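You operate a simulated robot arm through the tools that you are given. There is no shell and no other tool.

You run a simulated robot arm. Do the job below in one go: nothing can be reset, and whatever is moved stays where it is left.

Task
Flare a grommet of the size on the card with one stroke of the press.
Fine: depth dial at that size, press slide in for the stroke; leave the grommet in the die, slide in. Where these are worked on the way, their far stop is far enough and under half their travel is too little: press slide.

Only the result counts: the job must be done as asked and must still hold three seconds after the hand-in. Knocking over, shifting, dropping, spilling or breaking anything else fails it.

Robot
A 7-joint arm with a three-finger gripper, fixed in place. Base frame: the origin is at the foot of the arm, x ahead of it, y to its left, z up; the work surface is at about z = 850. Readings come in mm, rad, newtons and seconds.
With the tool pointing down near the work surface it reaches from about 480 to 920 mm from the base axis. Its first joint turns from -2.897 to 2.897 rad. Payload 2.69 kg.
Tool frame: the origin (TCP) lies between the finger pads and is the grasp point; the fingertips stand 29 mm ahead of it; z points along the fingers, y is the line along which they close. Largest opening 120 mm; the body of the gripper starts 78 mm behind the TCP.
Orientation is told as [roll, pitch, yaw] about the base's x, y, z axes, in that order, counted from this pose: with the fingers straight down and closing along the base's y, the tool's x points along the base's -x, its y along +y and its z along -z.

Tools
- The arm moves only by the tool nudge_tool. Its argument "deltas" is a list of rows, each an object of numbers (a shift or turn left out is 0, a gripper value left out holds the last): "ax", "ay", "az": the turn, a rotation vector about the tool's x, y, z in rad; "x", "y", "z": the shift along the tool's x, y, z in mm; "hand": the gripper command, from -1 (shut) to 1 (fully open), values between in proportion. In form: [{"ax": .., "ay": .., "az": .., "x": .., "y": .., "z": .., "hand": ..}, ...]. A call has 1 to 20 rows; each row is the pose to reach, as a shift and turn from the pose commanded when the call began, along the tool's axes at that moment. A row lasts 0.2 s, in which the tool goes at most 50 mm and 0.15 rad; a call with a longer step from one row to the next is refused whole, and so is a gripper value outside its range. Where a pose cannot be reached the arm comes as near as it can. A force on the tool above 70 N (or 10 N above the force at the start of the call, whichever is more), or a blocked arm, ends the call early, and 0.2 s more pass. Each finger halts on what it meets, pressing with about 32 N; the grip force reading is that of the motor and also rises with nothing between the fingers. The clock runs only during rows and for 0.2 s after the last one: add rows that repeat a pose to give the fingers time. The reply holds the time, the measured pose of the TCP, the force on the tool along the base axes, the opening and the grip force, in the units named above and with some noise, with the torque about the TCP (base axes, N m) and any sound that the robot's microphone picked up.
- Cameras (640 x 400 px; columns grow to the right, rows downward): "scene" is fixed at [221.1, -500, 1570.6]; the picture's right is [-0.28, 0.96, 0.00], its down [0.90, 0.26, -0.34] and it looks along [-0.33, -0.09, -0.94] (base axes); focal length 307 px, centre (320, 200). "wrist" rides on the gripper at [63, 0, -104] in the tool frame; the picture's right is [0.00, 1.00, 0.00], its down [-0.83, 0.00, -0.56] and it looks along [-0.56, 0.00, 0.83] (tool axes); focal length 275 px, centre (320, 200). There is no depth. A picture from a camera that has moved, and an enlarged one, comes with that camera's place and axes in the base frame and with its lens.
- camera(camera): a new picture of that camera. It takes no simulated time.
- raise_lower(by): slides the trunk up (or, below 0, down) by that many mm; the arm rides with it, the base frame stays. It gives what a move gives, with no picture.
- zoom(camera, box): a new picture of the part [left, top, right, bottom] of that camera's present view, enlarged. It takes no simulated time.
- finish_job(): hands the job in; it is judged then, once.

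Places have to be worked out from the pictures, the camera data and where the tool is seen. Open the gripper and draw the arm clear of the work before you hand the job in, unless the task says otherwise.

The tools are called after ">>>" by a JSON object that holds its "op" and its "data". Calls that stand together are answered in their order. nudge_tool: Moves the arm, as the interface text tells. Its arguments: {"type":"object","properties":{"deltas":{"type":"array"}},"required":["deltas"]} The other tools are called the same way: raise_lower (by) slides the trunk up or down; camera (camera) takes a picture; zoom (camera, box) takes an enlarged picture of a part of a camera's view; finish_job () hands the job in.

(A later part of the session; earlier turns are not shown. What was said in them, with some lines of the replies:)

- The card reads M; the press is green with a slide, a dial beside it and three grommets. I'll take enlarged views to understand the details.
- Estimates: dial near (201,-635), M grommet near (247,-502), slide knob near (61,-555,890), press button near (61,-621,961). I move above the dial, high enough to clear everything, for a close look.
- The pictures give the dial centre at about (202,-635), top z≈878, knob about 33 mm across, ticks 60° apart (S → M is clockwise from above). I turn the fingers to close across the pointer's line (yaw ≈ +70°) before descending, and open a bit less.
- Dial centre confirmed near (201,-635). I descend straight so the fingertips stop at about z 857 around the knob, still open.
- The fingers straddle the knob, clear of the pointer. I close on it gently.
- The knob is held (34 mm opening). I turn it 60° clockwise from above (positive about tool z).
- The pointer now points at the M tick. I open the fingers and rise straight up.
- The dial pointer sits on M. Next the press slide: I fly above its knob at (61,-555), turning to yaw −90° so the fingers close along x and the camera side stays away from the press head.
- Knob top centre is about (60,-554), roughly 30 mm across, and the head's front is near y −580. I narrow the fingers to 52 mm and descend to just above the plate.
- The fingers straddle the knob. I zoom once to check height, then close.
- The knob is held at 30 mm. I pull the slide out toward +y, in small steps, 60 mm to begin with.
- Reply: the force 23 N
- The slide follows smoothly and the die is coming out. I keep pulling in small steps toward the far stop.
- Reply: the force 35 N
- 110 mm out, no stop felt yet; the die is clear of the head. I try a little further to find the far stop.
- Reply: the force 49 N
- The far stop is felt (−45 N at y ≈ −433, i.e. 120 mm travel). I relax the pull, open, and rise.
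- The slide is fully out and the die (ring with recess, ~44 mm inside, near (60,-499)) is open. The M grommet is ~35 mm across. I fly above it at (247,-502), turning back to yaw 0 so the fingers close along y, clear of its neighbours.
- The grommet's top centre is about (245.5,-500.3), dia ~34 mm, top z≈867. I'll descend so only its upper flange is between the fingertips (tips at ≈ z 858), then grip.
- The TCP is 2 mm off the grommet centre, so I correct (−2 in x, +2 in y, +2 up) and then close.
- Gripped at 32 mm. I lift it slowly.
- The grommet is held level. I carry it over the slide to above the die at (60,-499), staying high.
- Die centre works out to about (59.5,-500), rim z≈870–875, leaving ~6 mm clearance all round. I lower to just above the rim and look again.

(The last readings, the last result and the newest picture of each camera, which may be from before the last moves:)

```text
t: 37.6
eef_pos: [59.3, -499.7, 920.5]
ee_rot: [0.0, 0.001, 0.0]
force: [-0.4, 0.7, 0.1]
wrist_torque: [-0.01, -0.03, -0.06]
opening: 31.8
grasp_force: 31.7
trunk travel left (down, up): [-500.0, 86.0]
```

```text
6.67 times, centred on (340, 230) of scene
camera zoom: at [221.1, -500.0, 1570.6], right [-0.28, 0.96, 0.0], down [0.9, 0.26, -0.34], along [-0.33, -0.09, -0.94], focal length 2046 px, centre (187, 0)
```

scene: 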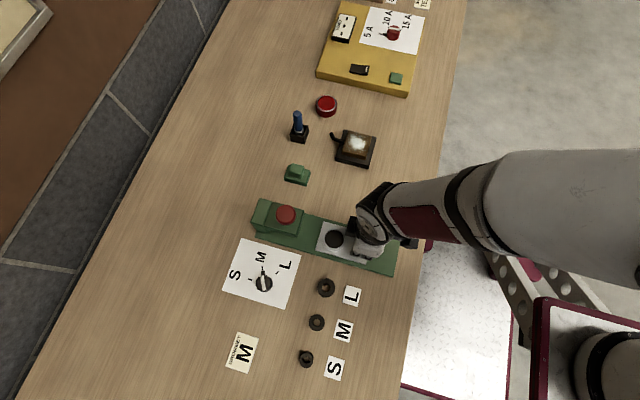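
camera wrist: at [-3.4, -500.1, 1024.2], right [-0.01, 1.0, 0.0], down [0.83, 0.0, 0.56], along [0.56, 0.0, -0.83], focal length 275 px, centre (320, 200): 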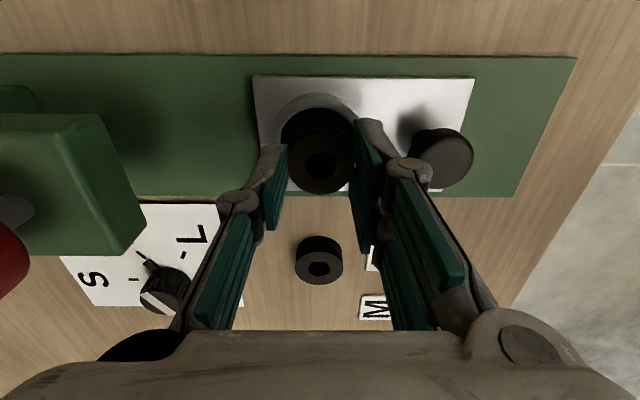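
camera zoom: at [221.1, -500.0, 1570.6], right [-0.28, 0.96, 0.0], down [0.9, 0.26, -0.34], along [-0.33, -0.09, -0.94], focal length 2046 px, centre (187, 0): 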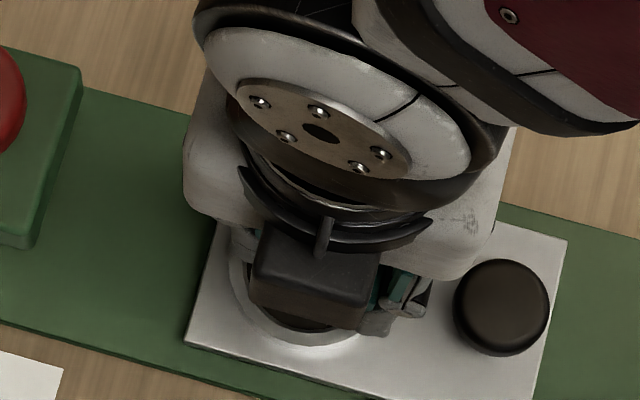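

The grommet sits centred over the recess. I lower it gently in small steps, watching the force.

>>> {"op": "nudge_tool", "data": {"deltas": [{"x": -1, "z": 4}, {"x": -1, "z": 8}, {"x": -1, "z": 11}, {"x": -1, "z": 11}]}}

>>> {"op": "camera", "data": {"camera": "wrist"}}

>>> {"op": "zoom", "data": {"camera": "wrist", "box": [220, 80, 440, 240]}}

```text
t: 38.6
eef_pos: [60.3, -500.8, 909.6]
ee_rot: [0.001, 0.001, 0.002]
force: [0.3, -0.4, -0.6]
wrist_torque: [0.01, -0.02, 0.02]
opening: 31.6
grasp_force: 31.6
trunk travel left (down, up): [-500.0, 86.0]
```

```text
taken
camera wrist: at [-2.5, -501.1, 1013.3], right [-0.01, 1.0, 0.0], down [0.83, 0.0, 0.56], along [0.56, 0.0, -0.83], focal length 275 px, centre (320, 200)
```

wrist: 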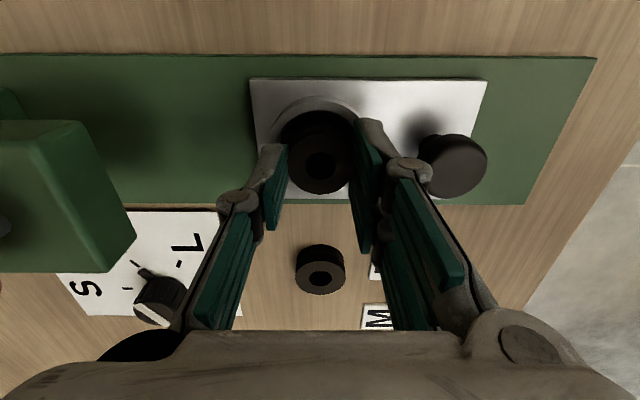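

```text
2.50 times, centred on (330, 160) of wrist
camera zoom: at [-2.5, -501.1, 1013.3], right [-0.01, 1.0, 0.0], down [0.83, 0.0, 0.56], along [0.56, 0.0, -0.83], focal length 688 px, centre (295, 300)
```

zoom: 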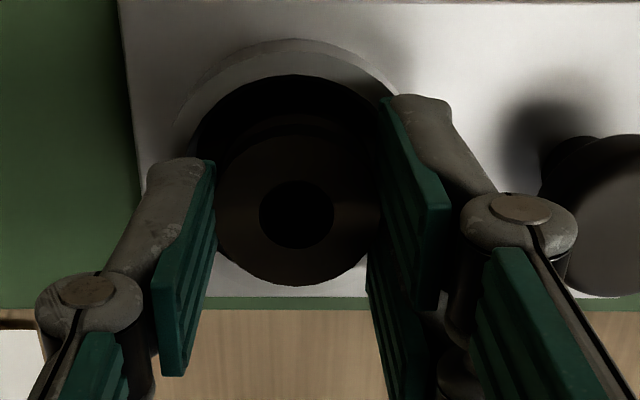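

No contact yet. I lower 5 mm more.

>>> {"op": "nudge_tool", "data": {"deltas": [{"z": 2}, {"z": 4}, {"z": 5}, {"z": 5}]}}

>>> {"op": "zoom", "data": {"camera": "wrist", "box": [220, 80, 440, 240]}}

>>> {"op": "zoom", "data": {"camera": "scene", "box": [300, 200, 380, 260]}}

```text
t: 39.6
eef_pos: [58.1, -501.0, 904.3]
ee_rot: [-0.001, -0.002, 0.0]
force: [-0.9, 0.1, 2.6]
wrist_torque: [-0.01, -0.03, -0.03]
opening: 31.8
grasp_force: 32.4
trunk travel left (down, up): [-500.0, 86.0]
```

```text
2.50 times, centred on (330, 160) of wrist
camera zoom: at [-2.6, -500.7, 1007.9], right [-0.01, 1.0, 0.0], down [0.83, 0.0, 0.56], along [0.56, 0.0, -0.83], focal length 688 px, centre (295, 300)
```

zoom: 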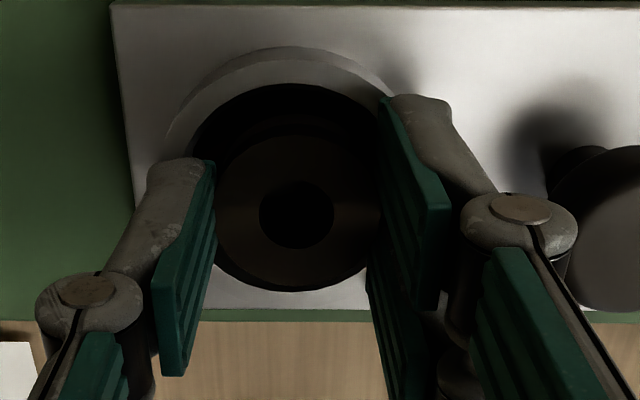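

```text
6.67 times, centred on (340, 230) of scene
camera zoom: at [221.1, -500.0, 1570.6], right [-0.28, 0.96, 0.0], down [0.9, 0.26, -0.34], along [-0.33, -0.09, -0.94], focal length 2046 px, centre (187, 0)
```

zoom: 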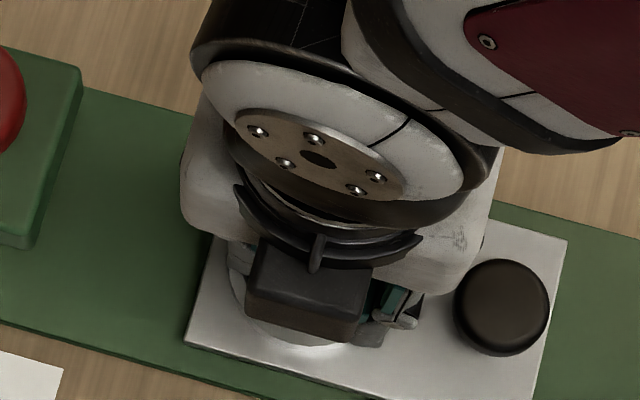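

Rim is at about z 870, tips at 875; a very slight contact may have started. I lower 2 more millimetres and read the force.

>>> {"op": "nudge_tool", "data": {"deltas": [{"z": 1}, {"z": 2}, {"z": 2}]}}

```text
t: 40.4
eef_pos: [60.4, -500.5, 904.4]
ee_rot: [-0.005, 0.0, -0.001]
force: [7.5, -0.4, 45.8]
wrist_torque: [0.89, -0.22, -0.27]
opening: 31.9
grasp_force: 32.1
trunk travel left (down, up): [-500.0, 86.0]
```

Contact (46 N), with a torque suggesting a fingertip touching the rim at the +y side. The grommet is well inside the recess; I unload by 2 mm, then release.

>>> {"op": "nudge_tool", "data": {"deltas": [{"z": -1}, {"z": -2}, {"z": -2, "hand": -0.47}, {"z": -2, "hand": -0.35}, {"z": -2, "hand": -0.3}, {"z": -2, "hand": -0.3}]}}

>>> {"op": "zoom", "data": {"camera": "wrist", "box": [220, 80, 440, 240]}}

```text
t: 41.8
eef_pos: [60.2, -499.4, 902.5]
ee_rot: [0.003, -0.001, -0.001]
force: [0.7, -1.0, 8.9]
wrist_torque: [-0.03, -0.01, 0.02]
opening: 41.7
grasp_force: 0.1
trunk travel left (down, up): [-500.0, 86.0]
```

```text
2.50 times, centred on (330, 160) of wrist
camera zoom: at [-2.7, -499.4, 1007.1], right [0.0, 1.0, 0.0], down [0.83, 0.0, 0.56], along [0.56, 0.0, -0.83], focal length 688 px, centre (295, 300)
```

zoom: 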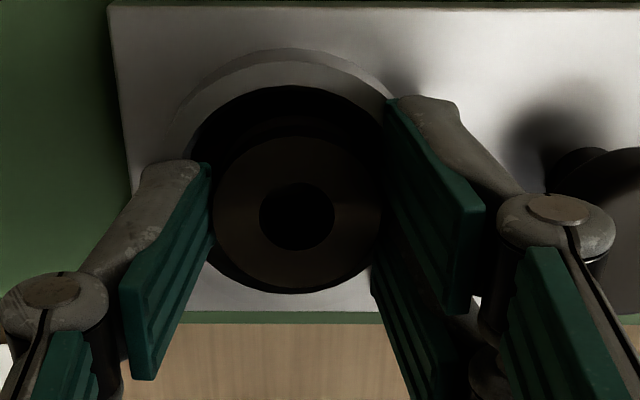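

Released. I open a little more and rise straight up, then inspect.

>>> {"op": "nudge_tool", "data": {"deltas": [{"z": -2}, {"z": -5}, {"z": -5, "hand": -0.1}, {"z": -5, "hand": -0.1}, {"z": -30}, {"z": -60}, {"z": -90}, {"z": -100}, {"z": -100}]}}

>>> {"op": "camera", "data": {"camera": "wrist"}}

>>> {"op": "zoom", "data": {"camera": "wrist", "box": [260, 50, 440, 190]}}

```text
t: 43.8
eef_pos: [60.9, -500.8, 1004.7]
ee_rot: [0.0, 0.0, 0.0]
force: [-0.5, 0.7, 0.5]
wrist_torque: [0.01, 0.0, -0.03]
opening: 53.8
grasp_force: 0.0
trunk travel left (down, up): [-500.0, 86.0]
```

```text
taken
camera wrist: at [-1.0, -501.1, 1107.2], right [-0.01, 1.0, 0.0], down [0.83, 0.0, 0.56], along [0.56, 0.0, -0.83], focal length 275 px, centre (320, 200)
```

wrist: 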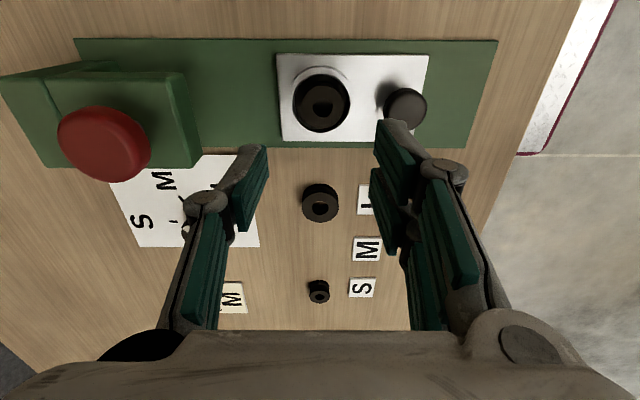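

```text
2.86 times, centred on (350, 120) of wrist
camera zoom: at [-1.0, -501.1, 1107.2], right [-0.01, 1.0, 0.0], down [0.83, 0.0, 0.56], along [0.56, 0.0, -0.83], focal length 786 px, centre (234, 429)
```

zoom: 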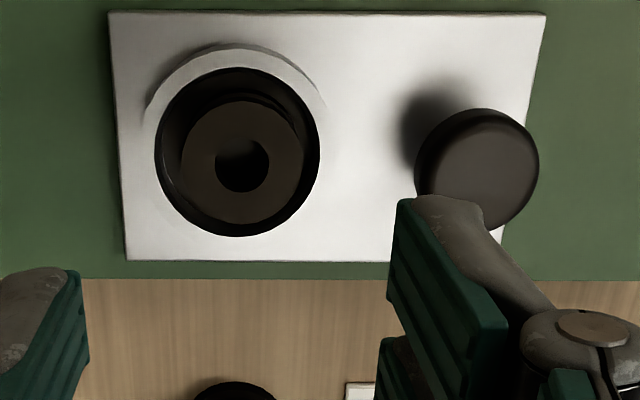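

The M grommet sits flat in the die. Now I return to the slide's knob at (60,-435), turning to yaw −90° as before.

>>> {"op": "nudge_tool", "data": {"deltas": [{"y": 6, "z": -10, "az": 0.131}, {"y": 12, "z": -20, "az": 0.262}, {"y": 18, "z": -30, "az": 0.393}, {"y": 24, "z": -40, "az": 0.524}, {"y": 30, "z": -45, "az": 0.655}, {"y": 36, "z": -45, "az": 0.786}, {"y": 42, "z": -45, "az": 0.917}, {"y": 48, "z": -45, "az": 1.048}, {"y": 54, "z": -45, "az": 1.179}, {"y": 60, "z": -45, "az": 1.31}, {"y": 63, "z": -45, "az": 1.441}, {"y": 65.5, "z": -45, "az": 1.571}, {"y": 65.5, "z": -45, "az": 1.571}, {"y": 65.5, "z": -45, "az": 1.571}]}}

>>> {"op": "camera", "data": {"camera": "wrist"}}

>>> {"op": "zoom", "data": {"camera": "wrist", "box": [250, 50, 400, 200]}}

```text
t: 46.8
eef_pos: [59.6, -433.6, 1048.0]
ee_rot: [-0.001, 0.002, -1.571]
force: [0.3, 0.7, 0.5]
wrist_torque: [0.01, 0.04, -0.02]
opening: 54.1
grasp_force: 0.0
trunk travel left (down, up): [-500.0, 86.0]
```

```text
taken
camera wrist: at [59.6, -371.2, 1152.1], right [1.0, 0.0, 0.0], down [0.0, -0.83, 0.56], along [0.0, -0.56, -0.83], focal length 275 px, centre (320, 200)
```

wrist: 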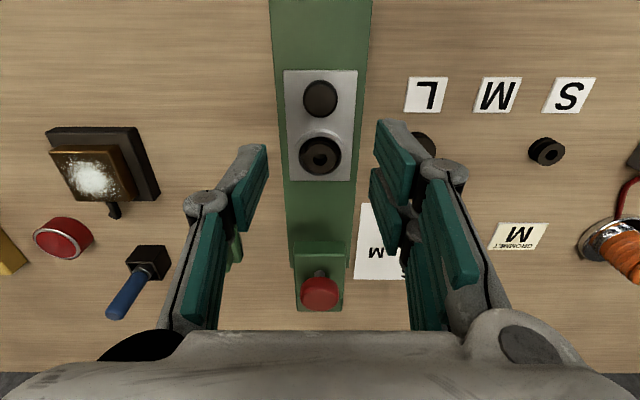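

```text
2.67 times, centred on (325, 125) of wrist
camera zoom: at [59.6, -371.2, 1152.1], right [1.0, 0.0, 0.0], down [0.0, -0.83, 0.56], along [0.0, -0.56, -0.83], focal length 734 px, centre (307, 400)
```

zoom: 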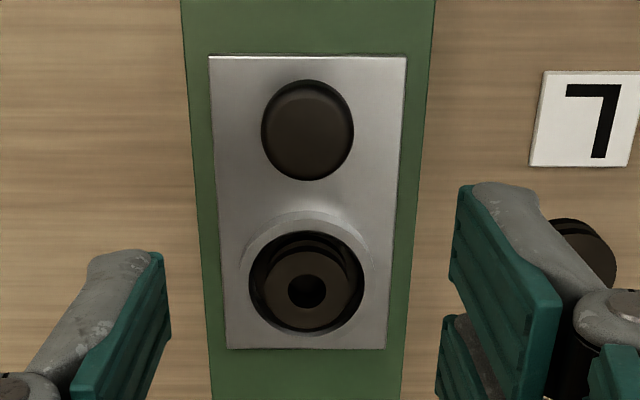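

Same place as before. I descend over the knob and grip it.

>>> {"op": "nudge_tool", "data": {"deltas": [{"z": 30, "x": -1.5}, {"z": 70, "x": -1.5}, {"z": 105, "x": -1.5}, {"z": 130, "x": -1.5}, {"z": 144, "x": -1.5}, {"z": 145, "x": -1.5}, {"z": 145, "x": -1.5}, {"z": 145, "x": -1.5, "hand": -0.4}, {"z": 145, "x": -1.5, "hand": -1}, {"z": 145, "x": -1.5, "hand": -1}]}}

>>> {"op": "camera", "data": {"camera": "wrist"}}

```text
t: 49.0
eef_pos: [60.3, -436.2, 902.7]
ee_rot: [0.001, 0.0, -1.571]
force: [1.2, 1.2, -1.0]
wrist_torque: [-0.13, -0.13, -0.15]
opening: 30.7
grasp_force: 44.5
trunk travel left (down, up): [-500.0, 86.0]
```

```text
taken
camera wrist: at [59.5, -373.2, 1007.3], right [1.0, 0.0, 0.0], down [0.0, -0.83, 0.56], along [0.0, -0.56, -0.83], focal length 275 px, centre (320, 200)
```

wrist: 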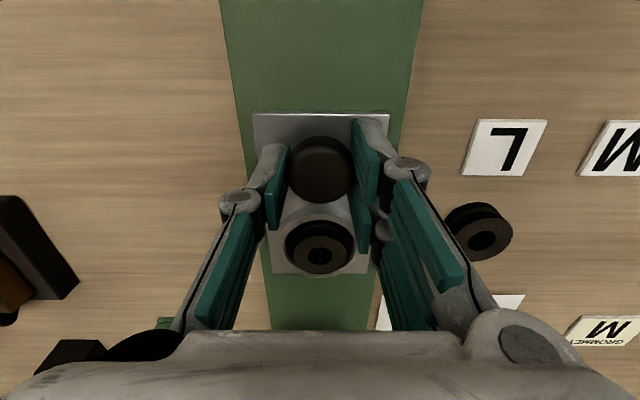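

Knob gripped. I push the slide in smoothly toward −y, 110 mm first, and look.

>>> {"op": "nudge_tool", "data": {"deltas": [{"x": -4}, {"x": -9}, {"x": -15}, {"x": -22}, {"x": -29}, {"x": -36}, {"x": -43}, {"x": -50}, {"x": -57}, {"x": -64}, {"x": -71}, {"x": -78}, {"x": -85}, {"x": -92}, {"x": -98}, {"x": -104}, {"x": -108}, {"x": -110}, {"x": -110}]}}

>>> {"op": "camera", "data": {"camera": "wrist"}}

```text
t: 53.0
eef_pos: [59.6, -545.5, 905.2]
ee_rot: [0.0, 0.001, -1.571]
force: [-0.8, 1.2, -14.0]
wrist_torque: [-0.19, 0.01, -0.04]
opening: 30.5
grasp_force: 44.4
trunk travel left (down, up): [-500.0, 86.0]
```

```text
taken
camera wrist: at [59.6, -482.5, 1007.5], right [1.0, 0.01, 0.0], down [0.0, -0.83, 0.56], along [0.0, -0.56, -0.83], focal length 275 px, centre (320, 200)
```

wrist: 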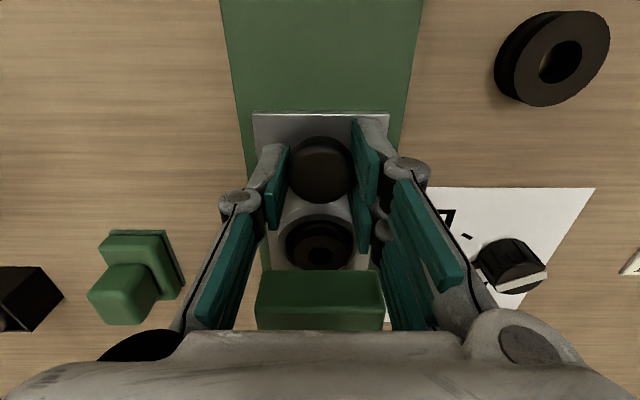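

The slide moves freely; about 10 mm remain. I push on in 2 mm steps until the inner stop resists.

>>> {"op": "nudge_tool", "data": {"deltas": [{"x": -2}, {"x": -4}, {"x": -6}, {"x": -8}, {"x": -10}, {"x": -12}, {"x": -14}, {"x": -16}, {"x": -16}]}}

>>> {"op": "camera", "data": {"camera": "wrist"}}

```text
t: 55.0
eef_pos: [60.2, -557.9, 903.6]
ee_rot: [0.002, 0.01, -1.57]
force: [0.3, 40.8, 15.3]
wrist_torque: [0.54, 0.08, -0.04]
opening: 30.5
grasp_force: 44.6
trunk travel left (down, up): [-500.0, 86.0]
```

```text
taken
camera wrist: at [59.3, -494.3, 1008.0], right [1.0, 0.0, 0.0], down [0.0, -0.84, 0.55], along [0.0, -0.55, -0.84], focal length 275 px, centre (320, 200)
```

wrist: 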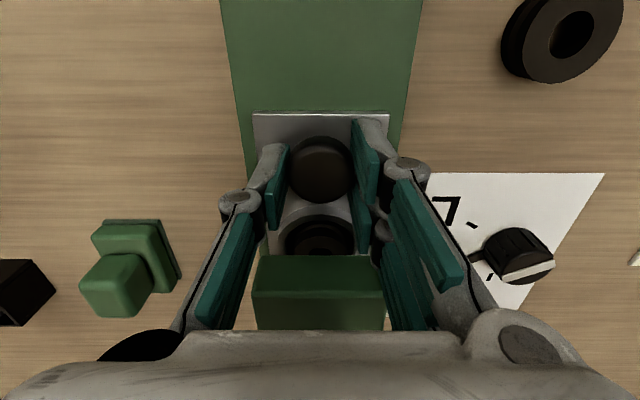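

The inner stop resists (41 N) at the same place where the slide started. I relax the push by 3 mm, open and rise.

>>> {"op": "nudge_tool", "data": {"deltas": [{"x": 1.5}, {"x": 3}, {"x": 3, "hand": -0.45}, {"x": 3, "hand": -0.1}, {"x": 3, "hand": -0.1}, {"x": 3, "z": -20}, {"x": 3, "z": -50}, {"x": 3, "z": -90}, {"x": 3, "z": -130}, {"x": 3, "z": -150}, {"x": 3, "z": -150}]}}

>>> {"op": "camera", "data": {"camera": "wrist"}}

>>> {"op": "zoom", "data": {"camera": "wrist", "box": [250, 50, 400, 250]}}

```text
t: 57.4
eef_pos: [60.5, -558.1, 1052.9]
ee_rot: [-0.001, 0.002, -1.569]
force: [-0.1, -0.3, -0.1]
wrist_torque: [0.03, 0.03, 0.02]
opening: 54.0
grasp_force: 0.1
trunk travel left (down, up): [-500.0, 86.0]
```

```text
taken
camera wrist: at [60.1, -493.8, 1156.5], right [1.0, 0.0, 0.0], down [0.0, -0.83, 0.56], along [0.0, -0.56, -0.83], focal length 275 px, centre (320, 200)
```

wrist: 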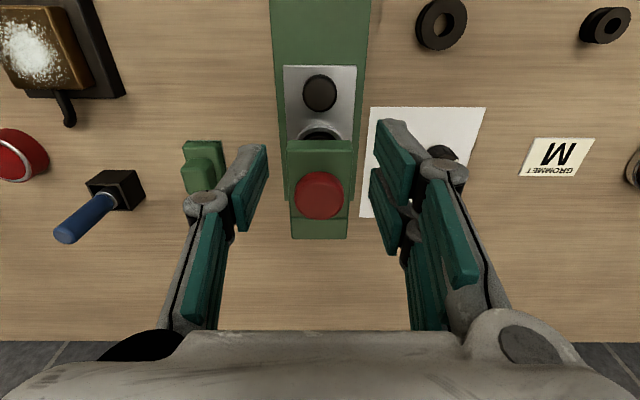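

```text
2.00 times, centred on (325, 150) of wrist
camera zoom: at [60.1, -493.8, 1156.5], right [1.0, 0.0, 0.0], down [0.0, -0.83, 0.56], along [0.0, -0.56, -0.83], focal length 551 px, centre (310, 300)
```

zoom: 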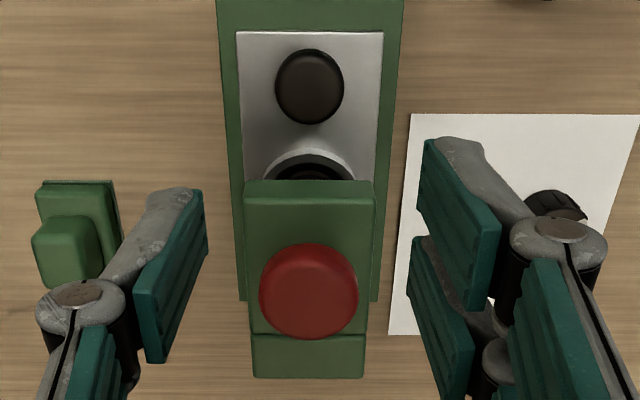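

The slide is back at its inner stop with the grommet under the head. Now I close the fingers and move above the red button at (60,-621).

>>> {"op": "nudge_tool", "data": {"deltas": [{"x": -15, "y": -0.5, "hand": -1}, {"x": -35, "y": -0.5}, {"x": -55, "y": -0.5}, {"x": -63, "y": -0.5}, {"x": -63, "y": -0.5, "z": 25}, {"x": -63, "y": -0.5, "z": 45}, {"x": -63, "y": -0.5, "z": 45}, {"x": -63, "y": -0.5, "z": 45}]}}

>>> {"op": "camera", "data": {"camera": "wrist"}}

>>> {"op": "zoom", "data": {"camera": "scene", "box": [230, 170, 350, 270]}}

```text
t: 59.2
eef_pos: [58.1, -622.0, 1009.1]
ee_rot: [-0.001, -0.002, -1.572]
force: [-0.4, -0.1, 0.6]
wrist_torque: [0.0, 0.0, -0.02]
opening: 0.0
grasp_force: 28.1
trunk travel left (down, up): [-500.0, 86.0]
```

```text
taken
camera wrist: at [58.5, -558.0, 1112.5], right [1.0, 0.0, 0.0], down [0.0, -0.83, 0.56], along [0.0, -0.56, -0.83], focal length 275 px, centre (320, 200)
```

wrist: 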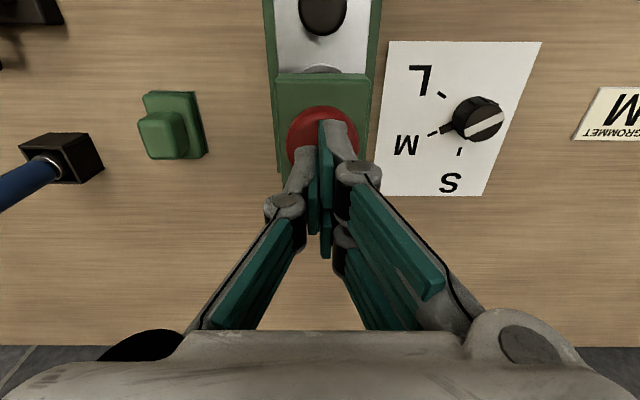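

```text
4.00 times, centred on (290, 220) of scene
camera zoom: at [221.1, -500.0, 1570.6], right [-0.28, 0.96, 0.0], down [0.9, 0.26, -0.34], along [-0.33, -0.09, -0.94], focal length 1228 px, centre (440, 120)
```

zoom: 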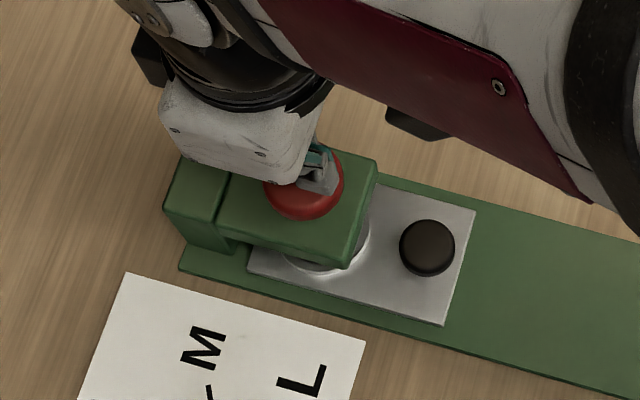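

Fingertips are centred over the button, ~20 mm above it. I press down in one continuous motion; the force limit ends the call at the stop.

>>> {"op": "nudge_tool", "data": {"deltas": [{"z": 8}, {"z": 15}, {"z": 20}, {"z": 23}, {"z": 26}, {"z": 29}, {"z": 32}, {"z": 35}, {"z": 38}, {"z": 41}, {"z": 44}, {"z": 47}, {"z": 50}]}}

>>> {"op": "zoom", "data": {"camera": "scene", "box": [230, 170, 350, 270]}}

>>> {"op": "camera", "data": {"camera": "wrist"}}

```text
t: 61.0
eef_pos: [60.1, -623.7, 983.2]
ee_rot: [0.0, -0.006, -1.572]
force: [0.7, 9.4, 22.5]
wrist_torque: [0.5, -0.03, 0.01]
opening: 6.0
grasp_force: 28.5
trunk travel left (down, up): [-500.0, 86.0]
heard: click
stopped in row 8: the force on the tool passed its limit at 74 N (the readings are from after the stop); the commanded pose is now the measured one
```

```text
4.00 times, centred on (290, 220) of scene
camera zoom: at [221.1, -500.0, 1570.6], right [-0.28, 0.96, 0.0], down [0.9, 0.26, -0.34], along [-0.33, -0.09, -0.94], focal length 1228 px, centre (440, 120)
```

zoom: 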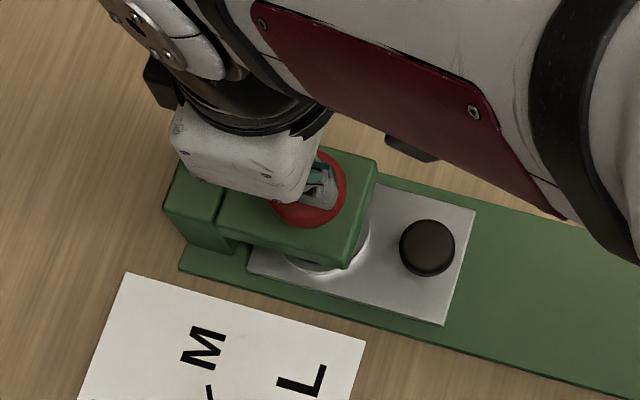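

```text
taken
camera wrist: at [59.0, -559.5, 1085.6], right [1.0, 0.01, 0.0], down [0.0, -0.83, 0.56], along [0.0, -0.56, -0.83], focal length 275 px, centre (320, 200)
```

wrist: 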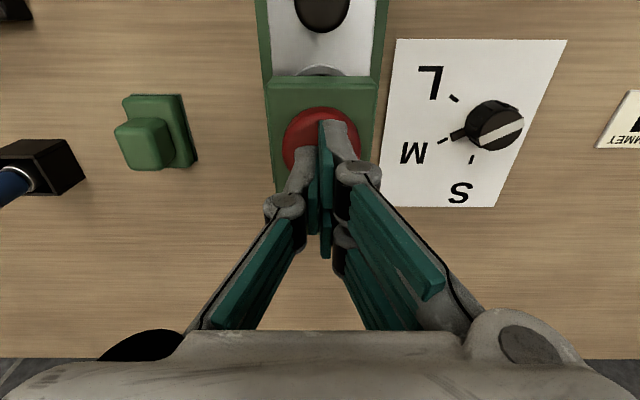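

A click was heard and the button bottomed out (74 N): the stroke is made. I lift straight off without touching it again.

>>> {"op": "nudge_tool", "data": {"deltas": [{"z": -10}, {"z": -30}, {"z": -60}, {"z": -90}, {"z": -100}, {"z": -100}]}}

>>> {"op": "camera", "data": {"camera": "wrist"}}

>>> {"op": "zoom", "data": {"camera": "scene", "box": [230, 170, 350, 270]}}

```text
t: 62.4
eef_pos: [60.5, -623.6, 1082.1]
ee_rot: [0.0, -0.005, -1.568]
force: [-0.7, 0.8, -0.9]
wrist_torque: [0.01, 0.03, 0.01]
opening: 0.1
grasp_force: 28.6
trunk travel left (down, up): [-500.0, 86.0]
```

```text
taken
camera wrist: at [59.7, -560.0, 1185.2], right [1.0, 0.01, 0.0], down [0.0, -0.83, 0.56], along [0.0, -0.56, -0.83], focal length 275 px, centre (320, 200)
```

wrist: 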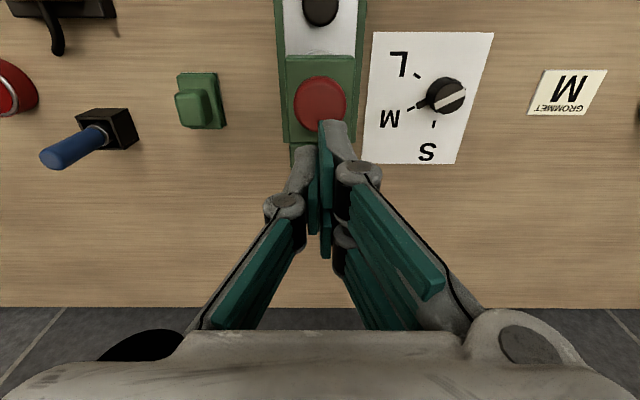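

```text
4.00 times, centred on (290, 220) of scene
camera zoom: at [221.1, -500.0, 1570.6], right [-0.28, 0.96, 0.0], down [0.9, 0.26, -0.34], along [-0.33, -0.09, -0.94], focal length 1228 px, centre (440, 120)
```

zoom: 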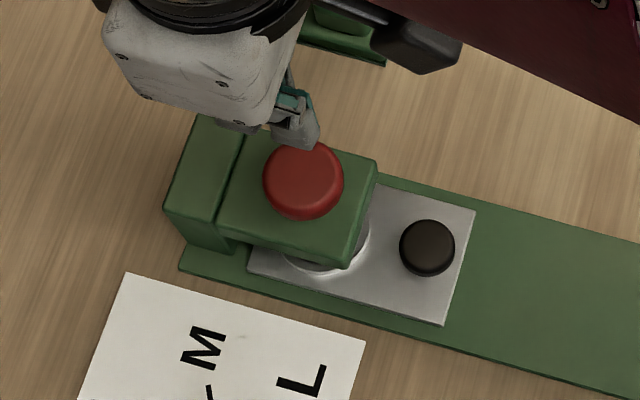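

The button has returned, the slide is in and the dial is still on M. I open the gripper and draw the arm up and back clear.

>>> {"op": "nudge_tool", "data": {"deltas": [{"z": -40, "hand": 0.2}, {"z": -80}, {"x": 20, "z": -110}, {"x": 50, "z": -140}, {"x": 90, "z": -150}, {"x": 130, "z": -150}, {"x": 160, "z": -150}, {"x": 170, "z": -150}, {"x": 170, "z": -150}, {"x": 170, "z": -150}]}}

>>> {"op": "camera", "data": {"camera": "wrist"}}

>>> {"op": "camera", "data": {"camera": "scene"}}

```text
t: 64.6
eef_pos: [61.5, -452.0, 1228.6]
ee_rot: [0.0, -0.005, -1.566]
force: [0.6, 0.2, -0.5]
wrist_torque: [0.0, -0.03, -0.04]
opening: 72.0
grasp_force: 0.1
trunk travel left (down, up): [-500.0, 86.0]
```

```text
taken
camera wrist: at [60.2, -387.5, 1331.6], right [1.0, 0.01, 0.0], down [0.0, -0.83, 0.56], along [0.0, -0.56, -0.83], focal length 275 px, centre (320, 200)
```

wrist: 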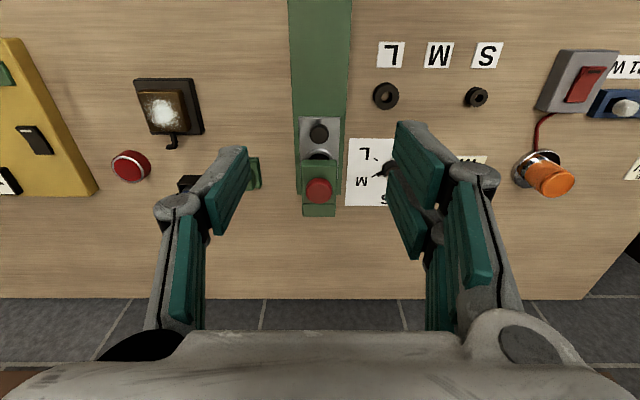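

```text
taken
```

scene: 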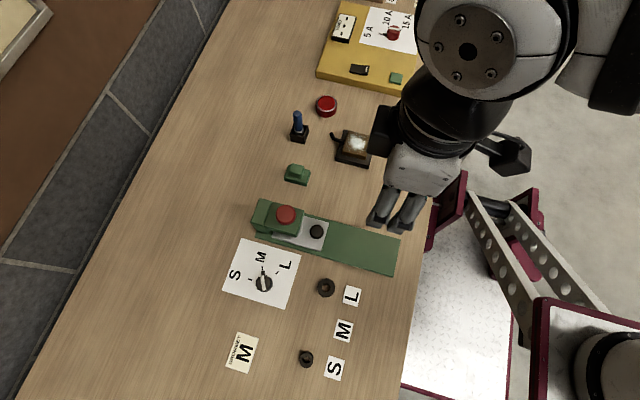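

Everything looks in place; one last enlarged check of die and dial.

>>> {"op": "zoom", "data": {"camera": "wrist", "box": [280, 100, 400, 220]}}

>>> {"op": "zoom", "data": {"camera": "scene", "box": [230, 190, 340, 300]}}

```text
3.33 times, centred on (340, 160) of wrist
camera zoom: at [60.2, -387.5, 1331.6], right [1.0, 0.01, 0.0], down [0.0, -0.83, 0.56], along [0.0, -0.56, -0.83], focal length 918 px, centre (253, 333)
```

zoom: 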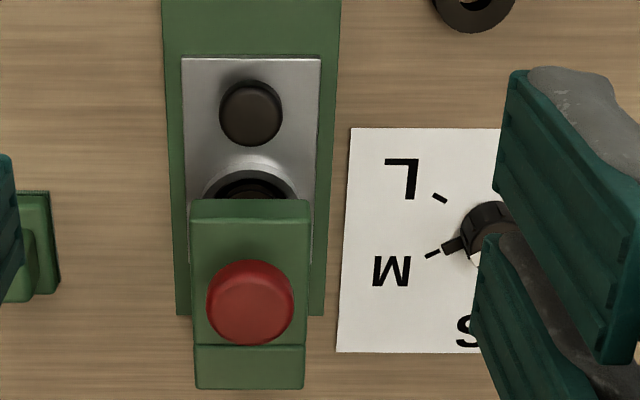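

```text
3.64 times, centred on (285, 245) of scene
camera zoom: at [221.1, -500.0, 1570.6], right [-0.28, 0.96, 0.0], down [0.9, 0.26, -0.34], along [-0.33, -0.09, -0.94], focal length 1116 px, centre (447, 36)
```

zoom: 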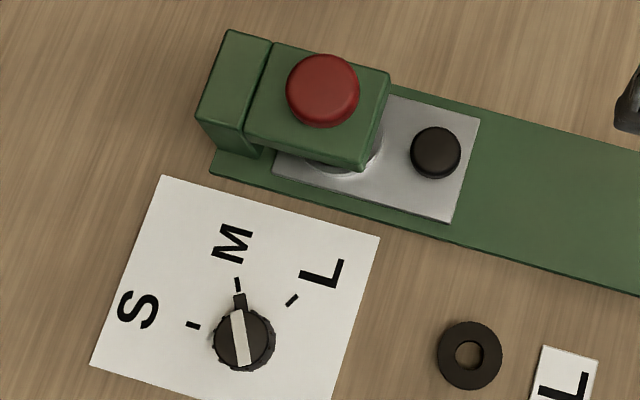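

The dial points at M, the slide sits in to within about a millimetre of where it started, and the grommet is in the die under the head. The single stroke gave its click and the arm is clear with the gripper open, so I hand in.

>>> {"op": "finish_job", "data": {}}

```text
The job is handed in.
```

I flared the M grommet with one stroke of the press and handed the job in. No verdict came back, so I can't confirm that it passed.

- **Dial:** I turned it from S to M. The last picture shows the pointer still on the M tick.
- **Grommet:** I set it flat in the die before sliding it under the head, and left it there. After the stroke only the edge of the die showed past the head, so I could not see the flare itself.
- **Slide:** I pulled it out to its far stop, about 120 mm, then pushed it back in until it hit the inner stop. In the pictures it sits within about 1.5 mm of where it started.
- **Stroke:** I pressed the button once. It clicked, stopped at 74 N and came back up.

I saw nothing else knocked or shifted. The gripper is open and the arm is clear of the press.
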